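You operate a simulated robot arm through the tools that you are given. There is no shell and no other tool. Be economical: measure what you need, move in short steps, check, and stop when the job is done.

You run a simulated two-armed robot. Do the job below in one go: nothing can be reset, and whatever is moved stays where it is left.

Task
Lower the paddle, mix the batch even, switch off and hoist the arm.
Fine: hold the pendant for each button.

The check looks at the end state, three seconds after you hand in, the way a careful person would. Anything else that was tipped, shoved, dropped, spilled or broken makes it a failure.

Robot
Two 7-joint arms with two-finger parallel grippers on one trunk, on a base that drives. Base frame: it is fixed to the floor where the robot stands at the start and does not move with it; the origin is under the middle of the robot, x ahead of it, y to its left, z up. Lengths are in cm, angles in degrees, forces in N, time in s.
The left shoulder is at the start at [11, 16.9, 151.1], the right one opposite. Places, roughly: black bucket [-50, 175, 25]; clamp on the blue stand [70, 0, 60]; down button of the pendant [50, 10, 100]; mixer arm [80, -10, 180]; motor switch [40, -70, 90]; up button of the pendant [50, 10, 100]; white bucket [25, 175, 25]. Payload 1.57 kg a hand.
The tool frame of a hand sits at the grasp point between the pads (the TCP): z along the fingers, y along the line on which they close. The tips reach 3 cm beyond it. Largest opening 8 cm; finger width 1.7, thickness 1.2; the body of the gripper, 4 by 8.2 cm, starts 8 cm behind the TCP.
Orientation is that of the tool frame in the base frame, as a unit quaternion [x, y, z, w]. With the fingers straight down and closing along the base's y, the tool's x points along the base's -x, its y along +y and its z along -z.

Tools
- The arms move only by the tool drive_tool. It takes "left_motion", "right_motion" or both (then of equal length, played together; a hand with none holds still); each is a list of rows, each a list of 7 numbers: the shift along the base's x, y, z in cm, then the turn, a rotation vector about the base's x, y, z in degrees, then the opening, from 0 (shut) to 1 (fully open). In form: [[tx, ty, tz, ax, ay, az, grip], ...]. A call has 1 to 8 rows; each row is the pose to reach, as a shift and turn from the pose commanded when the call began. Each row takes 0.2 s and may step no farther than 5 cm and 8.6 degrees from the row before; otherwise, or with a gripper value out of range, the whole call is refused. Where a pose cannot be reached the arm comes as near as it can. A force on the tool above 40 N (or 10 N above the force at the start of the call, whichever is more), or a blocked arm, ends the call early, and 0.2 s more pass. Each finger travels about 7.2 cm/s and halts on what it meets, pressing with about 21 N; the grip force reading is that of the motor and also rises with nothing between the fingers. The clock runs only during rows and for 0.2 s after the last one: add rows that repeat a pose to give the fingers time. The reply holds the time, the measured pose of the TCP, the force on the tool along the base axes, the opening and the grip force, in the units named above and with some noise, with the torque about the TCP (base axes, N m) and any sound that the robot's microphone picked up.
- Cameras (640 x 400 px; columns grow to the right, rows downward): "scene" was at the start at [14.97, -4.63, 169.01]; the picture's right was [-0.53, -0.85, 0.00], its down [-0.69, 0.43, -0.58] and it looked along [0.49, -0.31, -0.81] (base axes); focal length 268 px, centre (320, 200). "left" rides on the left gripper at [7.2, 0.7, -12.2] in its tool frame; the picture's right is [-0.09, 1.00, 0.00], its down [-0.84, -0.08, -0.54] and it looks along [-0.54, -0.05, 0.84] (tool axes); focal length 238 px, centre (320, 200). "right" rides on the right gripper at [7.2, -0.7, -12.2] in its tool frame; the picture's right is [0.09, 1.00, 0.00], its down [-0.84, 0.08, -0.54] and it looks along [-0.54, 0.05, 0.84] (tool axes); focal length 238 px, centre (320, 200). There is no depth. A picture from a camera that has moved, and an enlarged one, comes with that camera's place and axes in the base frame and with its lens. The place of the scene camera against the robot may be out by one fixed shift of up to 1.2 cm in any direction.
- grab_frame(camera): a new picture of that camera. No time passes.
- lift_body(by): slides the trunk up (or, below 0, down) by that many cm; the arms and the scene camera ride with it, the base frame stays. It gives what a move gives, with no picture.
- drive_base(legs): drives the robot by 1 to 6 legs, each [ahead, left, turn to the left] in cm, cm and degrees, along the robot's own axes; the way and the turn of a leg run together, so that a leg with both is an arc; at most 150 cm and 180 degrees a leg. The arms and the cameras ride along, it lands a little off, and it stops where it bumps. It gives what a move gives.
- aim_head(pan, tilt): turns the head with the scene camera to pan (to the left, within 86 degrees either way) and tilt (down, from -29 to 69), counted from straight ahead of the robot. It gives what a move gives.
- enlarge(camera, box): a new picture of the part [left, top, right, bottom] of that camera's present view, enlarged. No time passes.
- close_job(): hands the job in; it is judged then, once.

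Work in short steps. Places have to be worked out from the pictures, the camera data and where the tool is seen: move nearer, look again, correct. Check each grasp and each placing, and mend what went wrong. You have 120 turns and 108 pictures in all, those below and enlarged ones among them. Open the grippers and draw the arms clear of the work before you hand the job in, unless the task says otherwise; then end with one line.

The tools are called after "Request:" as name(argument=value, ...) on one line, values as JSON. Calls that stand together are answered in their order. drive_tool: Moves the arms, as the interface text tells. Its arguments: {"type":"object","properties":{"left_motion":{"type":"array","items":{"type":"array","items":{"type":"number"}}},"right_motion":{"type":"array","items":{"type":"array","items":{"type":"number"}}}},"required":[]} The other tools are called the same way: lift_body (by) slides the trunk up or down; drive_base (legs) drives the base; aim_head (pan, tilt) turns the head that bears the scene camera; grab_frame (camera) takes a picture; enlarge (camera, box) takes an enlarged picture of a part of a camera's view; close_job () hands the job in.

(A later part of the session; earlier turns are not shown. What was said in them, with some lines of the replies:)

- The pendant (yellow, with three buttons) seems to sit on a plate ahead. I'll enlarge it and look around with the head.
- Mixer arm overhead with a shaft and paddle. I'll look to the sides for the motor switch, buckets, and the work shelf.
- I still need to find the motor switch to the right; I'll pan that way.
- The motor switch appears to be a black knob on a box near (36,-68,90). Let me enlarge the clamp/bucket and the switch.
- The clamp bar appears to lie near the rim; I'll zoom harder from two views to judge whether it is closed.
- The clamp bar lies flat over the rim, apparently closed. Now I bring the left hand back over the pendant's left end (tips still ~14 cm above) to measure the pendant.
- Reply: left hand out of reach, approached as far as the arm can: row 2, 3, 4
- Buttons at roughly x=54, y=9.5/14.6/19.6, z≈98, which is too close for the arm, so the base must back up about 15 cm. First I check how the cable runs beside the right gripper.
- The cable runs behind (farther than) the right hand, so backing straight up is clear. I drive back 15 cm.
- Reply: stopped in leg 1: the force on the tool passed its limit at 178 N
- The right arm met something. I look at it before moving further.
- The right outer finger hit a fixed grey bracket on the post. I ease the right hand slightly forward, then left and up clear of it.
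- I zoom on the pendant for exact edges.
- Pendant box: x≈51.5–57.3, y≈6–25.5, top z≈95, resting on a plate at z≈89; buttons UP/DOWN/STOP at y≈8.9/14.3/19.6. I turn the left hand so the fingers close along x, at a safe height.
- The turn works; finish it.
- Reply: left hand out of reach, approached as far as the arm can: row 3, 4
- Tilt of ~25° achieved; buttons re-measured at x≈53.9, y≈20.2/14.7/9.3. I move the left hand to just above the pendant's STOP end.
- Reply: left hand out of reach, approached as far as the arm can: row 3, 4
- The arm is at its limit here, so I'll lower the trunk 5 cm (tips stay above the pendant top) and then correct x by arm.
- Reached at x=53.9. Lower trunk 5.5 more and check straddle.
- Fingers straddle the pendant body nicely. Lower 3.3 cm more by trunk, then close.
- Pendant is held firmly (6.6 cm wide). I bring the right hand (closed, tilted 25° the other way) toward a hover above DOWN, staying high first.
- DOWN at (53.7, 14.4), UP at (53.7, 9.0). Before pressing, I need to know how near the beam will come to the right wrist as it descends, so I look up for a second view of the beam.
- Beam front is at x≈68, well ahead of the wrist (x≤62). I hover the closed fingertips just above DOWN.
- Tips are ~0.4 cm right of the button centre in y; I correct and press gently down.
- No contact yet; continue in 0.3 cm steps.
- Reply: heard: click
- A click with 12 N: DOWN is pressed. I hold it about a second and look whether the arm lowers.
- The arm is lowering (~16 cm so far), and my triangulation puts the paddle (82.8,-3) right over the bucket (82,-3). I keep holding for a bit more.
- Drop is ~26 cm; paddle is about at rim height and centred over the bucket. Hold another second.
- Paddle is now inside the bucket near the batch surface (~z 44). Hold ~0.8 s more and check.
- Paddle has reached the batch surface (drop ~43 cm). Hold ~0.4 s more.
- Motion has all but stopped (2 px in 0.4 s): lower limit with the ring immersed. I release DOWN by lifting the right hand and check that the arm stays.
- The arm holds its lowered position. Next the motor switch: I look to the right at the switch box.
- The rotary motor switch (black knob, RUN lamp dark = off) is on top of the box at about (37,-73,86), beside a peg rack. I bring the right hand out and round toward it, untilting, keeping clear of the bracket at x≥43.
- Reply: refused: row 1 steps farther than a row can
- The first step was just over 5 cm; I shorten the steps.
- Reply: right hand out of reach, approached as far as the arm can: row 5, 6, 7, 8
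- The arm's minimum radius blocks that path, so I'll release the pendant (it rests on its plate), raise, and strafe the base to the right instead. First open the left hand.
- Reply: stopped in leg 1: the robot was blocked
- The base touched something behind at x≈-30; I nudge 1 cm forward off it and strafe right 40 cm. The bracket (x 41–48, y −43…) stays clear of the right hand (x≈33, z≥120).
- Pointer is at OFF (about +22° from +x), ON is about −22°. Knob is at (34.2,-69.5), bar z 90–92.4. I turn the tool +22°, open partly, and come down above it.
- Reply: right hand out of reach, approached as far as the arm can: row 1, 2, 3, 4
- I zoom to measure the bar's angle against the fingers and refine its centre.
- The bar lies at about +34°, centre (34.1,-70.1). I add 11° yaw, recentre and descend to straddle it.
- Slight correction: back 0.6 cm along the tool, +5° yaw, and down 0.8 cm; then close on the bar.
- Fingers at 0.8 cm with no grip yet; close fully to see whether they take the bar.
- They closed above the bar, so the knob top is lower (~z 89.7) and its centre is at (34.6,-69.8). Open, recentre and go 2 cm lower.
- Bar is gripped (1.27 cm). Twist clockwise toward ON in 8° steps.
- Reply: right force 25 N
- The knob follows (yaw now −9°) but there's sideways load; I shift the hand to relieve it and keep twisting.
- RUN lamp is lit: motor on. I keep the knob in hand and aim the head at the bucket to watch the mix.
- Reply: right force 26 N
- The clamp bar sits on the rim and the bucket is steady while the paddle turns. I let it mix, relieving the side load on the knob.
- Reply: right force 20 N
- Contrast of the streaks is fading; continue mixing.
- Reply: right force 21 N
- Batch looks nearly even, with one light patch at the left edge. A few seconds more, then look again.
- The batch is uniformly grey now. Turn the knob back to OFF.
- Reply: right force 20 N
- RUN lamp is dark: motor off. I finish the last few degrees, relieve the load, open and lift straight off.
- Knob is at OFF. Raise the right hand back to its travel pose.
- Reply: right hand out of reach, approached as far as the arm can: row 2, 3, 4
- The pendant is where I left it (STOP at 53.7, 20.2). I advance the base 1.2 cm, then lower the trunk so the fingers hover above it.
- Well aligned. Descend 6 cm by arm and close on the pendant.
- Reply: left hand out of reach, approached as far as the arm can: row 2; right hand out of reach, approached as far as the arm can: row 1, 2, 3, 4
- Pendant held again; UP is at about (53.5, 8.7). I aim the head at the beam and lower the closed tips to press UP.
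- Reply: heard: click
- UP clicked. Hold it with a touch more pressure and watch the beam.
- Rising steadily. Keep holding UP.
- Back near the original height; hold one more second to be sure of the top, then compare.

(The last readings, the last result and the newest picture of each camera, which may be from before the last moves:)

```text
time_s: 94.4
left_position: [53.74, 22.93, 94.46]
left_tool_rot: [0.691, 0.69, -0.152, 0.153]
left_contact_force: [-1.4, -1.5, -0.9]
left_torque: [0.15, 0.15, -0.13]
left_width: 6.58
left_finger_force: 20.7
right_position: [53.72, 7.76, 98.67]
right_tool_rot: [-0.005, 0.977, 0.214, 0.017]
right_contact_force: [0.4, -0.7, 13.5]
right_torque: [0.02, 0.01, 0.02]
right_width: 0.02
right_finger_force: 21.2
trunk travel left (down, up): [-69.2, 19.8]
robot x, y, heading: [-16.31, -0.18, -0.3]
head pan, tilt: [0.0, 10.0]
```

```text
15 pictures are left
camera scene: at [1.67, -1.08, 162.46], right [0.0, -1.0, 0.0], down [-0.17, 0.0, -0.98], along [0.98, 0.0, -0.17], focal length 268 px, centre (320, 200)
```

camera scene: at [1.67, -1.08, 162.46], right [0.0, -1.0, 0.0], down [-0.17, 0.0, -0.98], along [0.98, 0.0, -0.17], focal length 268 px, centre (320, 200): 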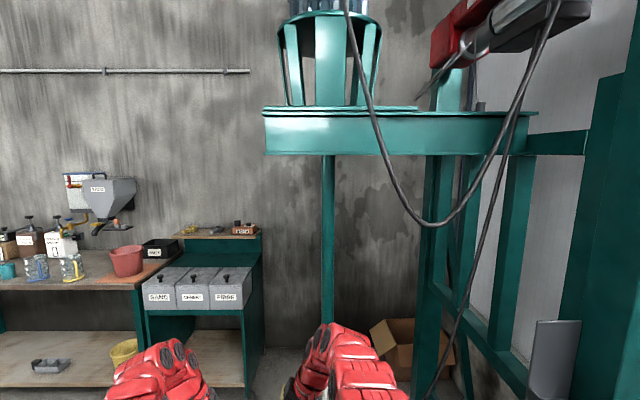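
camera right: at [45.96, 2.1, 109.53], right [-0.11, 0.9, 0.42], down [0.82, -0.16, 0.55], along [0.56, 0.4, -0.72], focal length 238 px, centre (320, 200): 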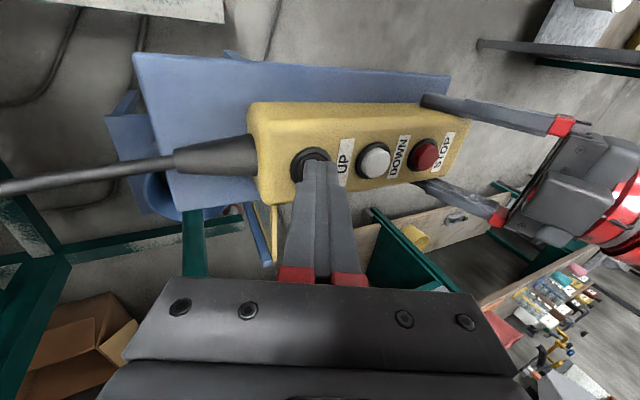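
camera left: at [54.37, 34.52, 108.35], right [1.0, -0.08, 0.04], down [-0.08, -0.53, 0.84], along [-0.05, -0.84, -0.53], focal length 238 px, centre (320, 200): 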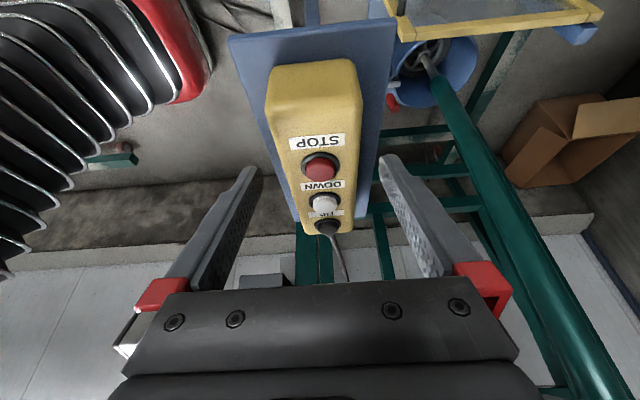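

The beam is at its top and no longer moving. Release UP, withdraw the right hand up and away, then open the left.

Request:
drive_tool(right_motion=[[0, 0, 2, 0, 0, 0, 0], [0, -0.5, 6, 0, 0, 0, 0], [-0.3, -3, 10, 0, 0, 0, 0], [-0.5, -7, 12, -4, 0, 0, 0], [-1, -11.5, 12, -11, 0, 0, 0], [-2, -16, 12, -18, 0, 0, 0], [-3, -20.5, 12, -24, 0, 0, 0]])

Request:
drive_tool(left_motion=[[0, 0, 0, 0, 0, 0, 0.85], [0, 0, 0, 0, 0, 0, 1], [0, 0, 0, 0, 0, 0, 1], [0, 0, 2, 0, 0, 0, 1], [0, 0, 5, 0, 0, 0, 1]])

Request:
lift_body(by=12)

Request:
drive_base(legs=[[-8, 0, 0]])

Request:
drive_tool(right_motion=[[0, 0, 0, 0, 0, 0, 0.5], [0, 0, 0, 0, 0, 0, 1], [0, 0, 0, 0, 0, 0, 1]])

Request:
aim_head(pan=-5, tilt=45)

Request:
grab_frame(camera="scene")

```text
time_s: 96.0
left_position: [53.79, 22.92, 94.43]
left_tool_rot: [0.69, 0.691, -0.151, 0.153]
left_contact_force: [1.0, 0.8, 7.6]
left_torque: [-0.04, 0.15, 0.19]
left_width: 6.59
left_finger_force: 21.0
right_position: [50.75, -12.75, 111.05]
right_tool_rot: [-0.007, 1.0, 0.006, 0.015]
right_contact_force: [0.1, 0.8, 0.1]
right_torque: [0.01, -0.01, 0.0]
right_width: 0.01
right_finger_force: 21.3
trunk travel left (down, up): [-69.2, 19.8]
robot x, y, heading: [-15.9, -0.48, -0.3]
head pan, tilt: [0.0, 10.0]
```

```text
time_s: 97.2
left_position: [53.91, 22.97, 99.4]
left_tool_rot: [0.69, 0.69, -0.153, 0.154]
left_contact_force: [0.2, 0.0, -0.2]
left_torque: [-0.03, -0.02, -0.02]
left_width: 8.01
left_finger_force: 0.1
right_position: [50.81, -12.76, 110.93]
right_tool_rot: [-0.007, 1.0, 0.006, 0.014]
right_contact_force: [-0.3, -0.9, 0.6]
right_torque: [0.01, 0.05, -0.01]
right_width: 0.02
right_finger_force: 21.1
trunk travel left (down, up): [-69.2, 19.8]
robot x, y, heading: [-15.99, -0.12, -0.1]
head pan, tilt: [0.0, 10.0]
```

```text
time_s: 98.7
left_position: [53.93, 22.85, 111.37]
left_tool_rot: [0.691, 0.69, -0.153, 0.153]
left_contact_force: [-0.4, 0.4, -0.3]
left_torque: [0.02, 0.01, -0.02]
left_width: 8.0
left_finger_force: 0.0
right_position: [50.8, -12.75, 122.97]
right_tool_rot: [-0.008, 1.0, 0.007, 0.015]
right_contact_force: [-0.6, 0.7, -0.6]
right_torque: [-0.03, 0.01, 0.01]
right_width: 0.0
right_finger_force: 21.2
trunk travel left (down, up): [-81.2, 7.8]
robot x, y, heading: [-16.26, -0.19, -0.2]
head pan, tilt: [0.0, 10.0]
```

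```text
time_s: 99.7
left_position: [46.37, 22.86, 111.19]
left_tool_rot: [0.691, 0.69, -0.154, 0.152]
left_contact_force: [0.8, 0.7, -1.0]
left_torque: [-0.01, -0.03, -0.01]
left_width: 8.0
left_finger_force: 0.1
right_position: [43.35, -12.7, 122.76]
right_tool_rot: [-0.007, 1.0, 0.007, 0.014]
right_contact_force: [-0.5, -0.2, -0.5]
right_torque: [0.01, 0.02, 0.02]
right_width: 0.01
right_finger_force: 21.2
trunk travel left (down, up): [-81.2, 7.8]
robot x, y, heading: [-23.97, -0.29, 0.2]
head pan, tilt: [0.0, 10.0]
```

```text
time_s: 100.5
left_position: [46.05, 22.94, 111.42]
left_tool_rot: [0.69, 0.691, -0.152, 0.154]
left_contact_force: [0.4, 0.8, -0.1]
left_torque: [-0.01, 0.05, -0.01]
left_width: 8.0
left_finger_force: 0.1
right_position: [43.02, -12.78, 123.04]
right_tool_rot: [-0.007, 1.0, 0.007, 0.015]
right_contact_force: [-0.7, -0.1, 0.9]
right_torque: [-0.03, -0.01, -0.01]
right_width: 8.01
right_finger_force: 0.1
trunk travel left (down, up): [-81.2, 7.8]
robot x, y, heading: [-23.93, -0.14, -0.1]
head pan, tilt: [0.0, 10.0]
```

```text
time_s: 101.5
left_position: [46.32, 22.89, 111.49]
left_tool_rot: [0.69, 0.691, -0.152, 0.155]
left_contact_force: [-0.5, -0.3, 0.7]
left_torque: [0.02, 0.03, -0.02]
left_width: 7.99
left_finger_force: 0.1
right_position: [43.13, -12.67, 122.9]
right_tool_rot: [-0.007, 1.0, 0.007, 0.015]
right_contact_force: [0.4, 0.1, 0.9]
right_torque: [0.03, -0.02, 0.02]
right_width: 8.0
right_finger_force: 0.0
trunk travel left (down, up): [-81.2, 7.8]
robot x, y, heading: [-24.45, -0.14, -0.2]
head pan, tilt: [-5.0, 45.0]
```

```text
14 pictures are left
camera scene: at [-7.14, -1.77, 168.96], right [-0.09, -1.0, 0.0], down [-0.7, 0.06, -0.71], along [0.7, -0.06, -0.71], focal length 268 px, centre (320, 200)
```

scene: 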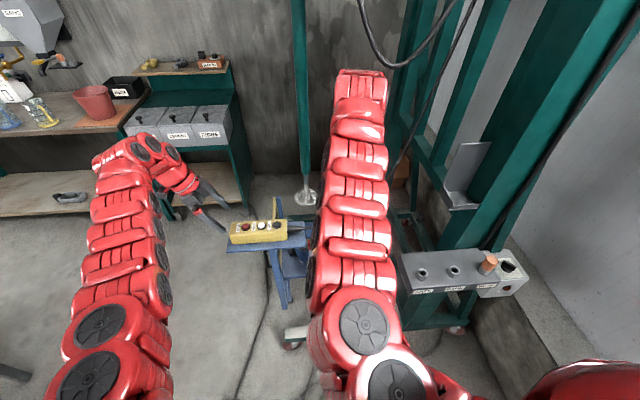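

Arms are clear, pendant in place. A last check of the bucket/batch, clamp and switch lamp.

Request:
enlarge(camera="scene", box=[380, 230, 540, 330])

Request:
grab_frame(camera="right")

```text
4.00 times, centred on (460, 280) of scene
camera zoom: at [-7.14, -1.77, 168.96], right [-0.09, -1.0, 0.0], down [-0.7, 0.06, -0.71], along [0.7, -0.06, -0.71], focal length 1071 px, centre (-240, -120)
```

zoom: 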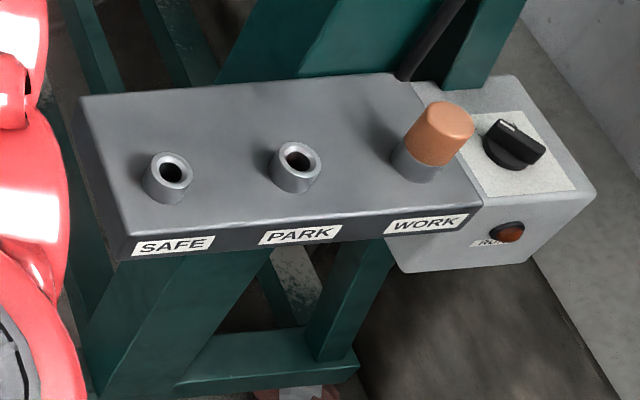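

```text
12 pictures are left
camera right: at [35.58, -13.64, 135.03], right [-0.11, 0.99, 0.01], down [0.82, 0.08, 0.57], along [0.56, 0.07, -0.82], focal length 238 px, centre (320, 200)
```

right: 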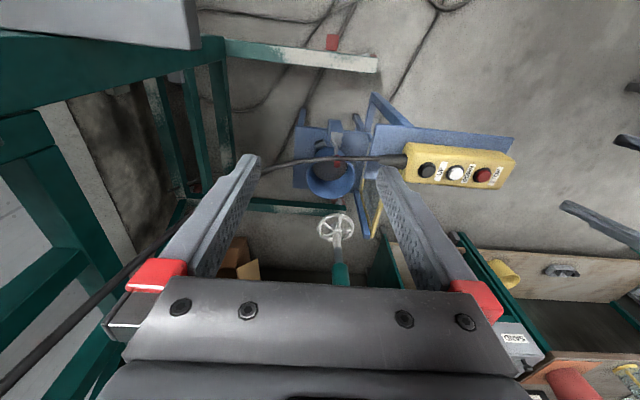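

Request:
enlarge(camera="right", box=[285, 120, 375, 210])

```text
4.44 times, centred on (330, 165) of right
camera zoom: at [35.58, -13.64, 135.03], right [-0.11, 0.99, 0.01], down [0.82, 0.08, 0.57], along [0.56, 0.07, -0.82], focal length 1059 px, centre (276, 356)
```

zoom: 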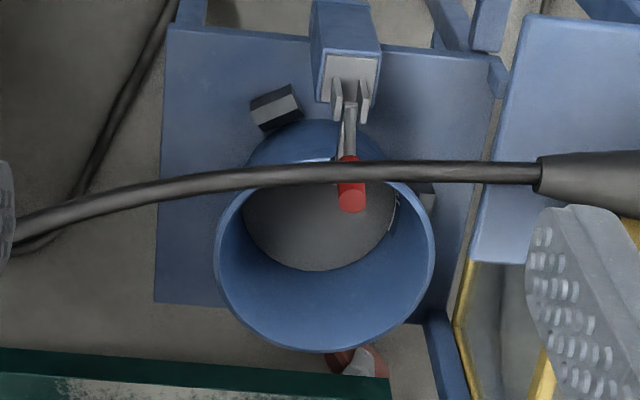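

There is still a pale sliver at the batch's +y edge; I zoom in on it.

Request:
enlarge(camera="right", box=[325, 145, 365, 175])

```text
13.33 times, centred on (345, 160) of right
camera zoom: at [35.58, -13.64, 135.03], right [-0.11, 0.99, 0.01], down [0.82, 0.08, 0.57], along [0.56, 0.07, -0.82], focal length 3178 px, centre (-13, 733)
```

zoom: 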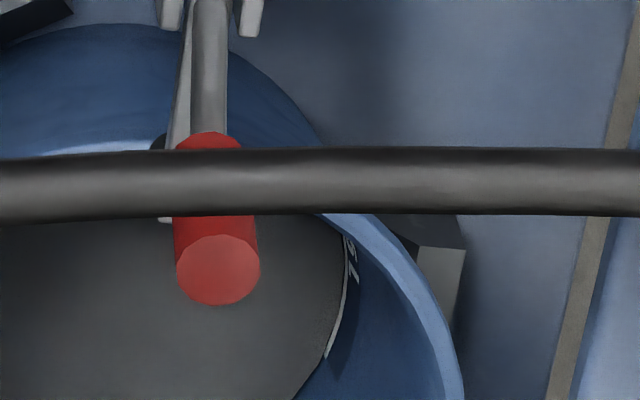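

The sliver is just the printed fill mark on the bucket's inner wall. The batch is even, the clamp and pendant are undisturbed, the switch is at OFF with the lamp dark, the arm is hoisted, and both hands are open and clear, so I'm handing in.

Request:
close_job()

```text
The job is handed in.
```

The batch is mixed to an even grey, the motor is switched off with the RUN lamp dark, and the mixer arm is hoisted back to its starting height. I held the pendant for each button, and both hands are now open and clear. On the way, the right hand hit the fixed grey bracket (178 N), and the base bumped something out of view behind the robot. The bracket looked unmoved, but I couldn't check what was behind.
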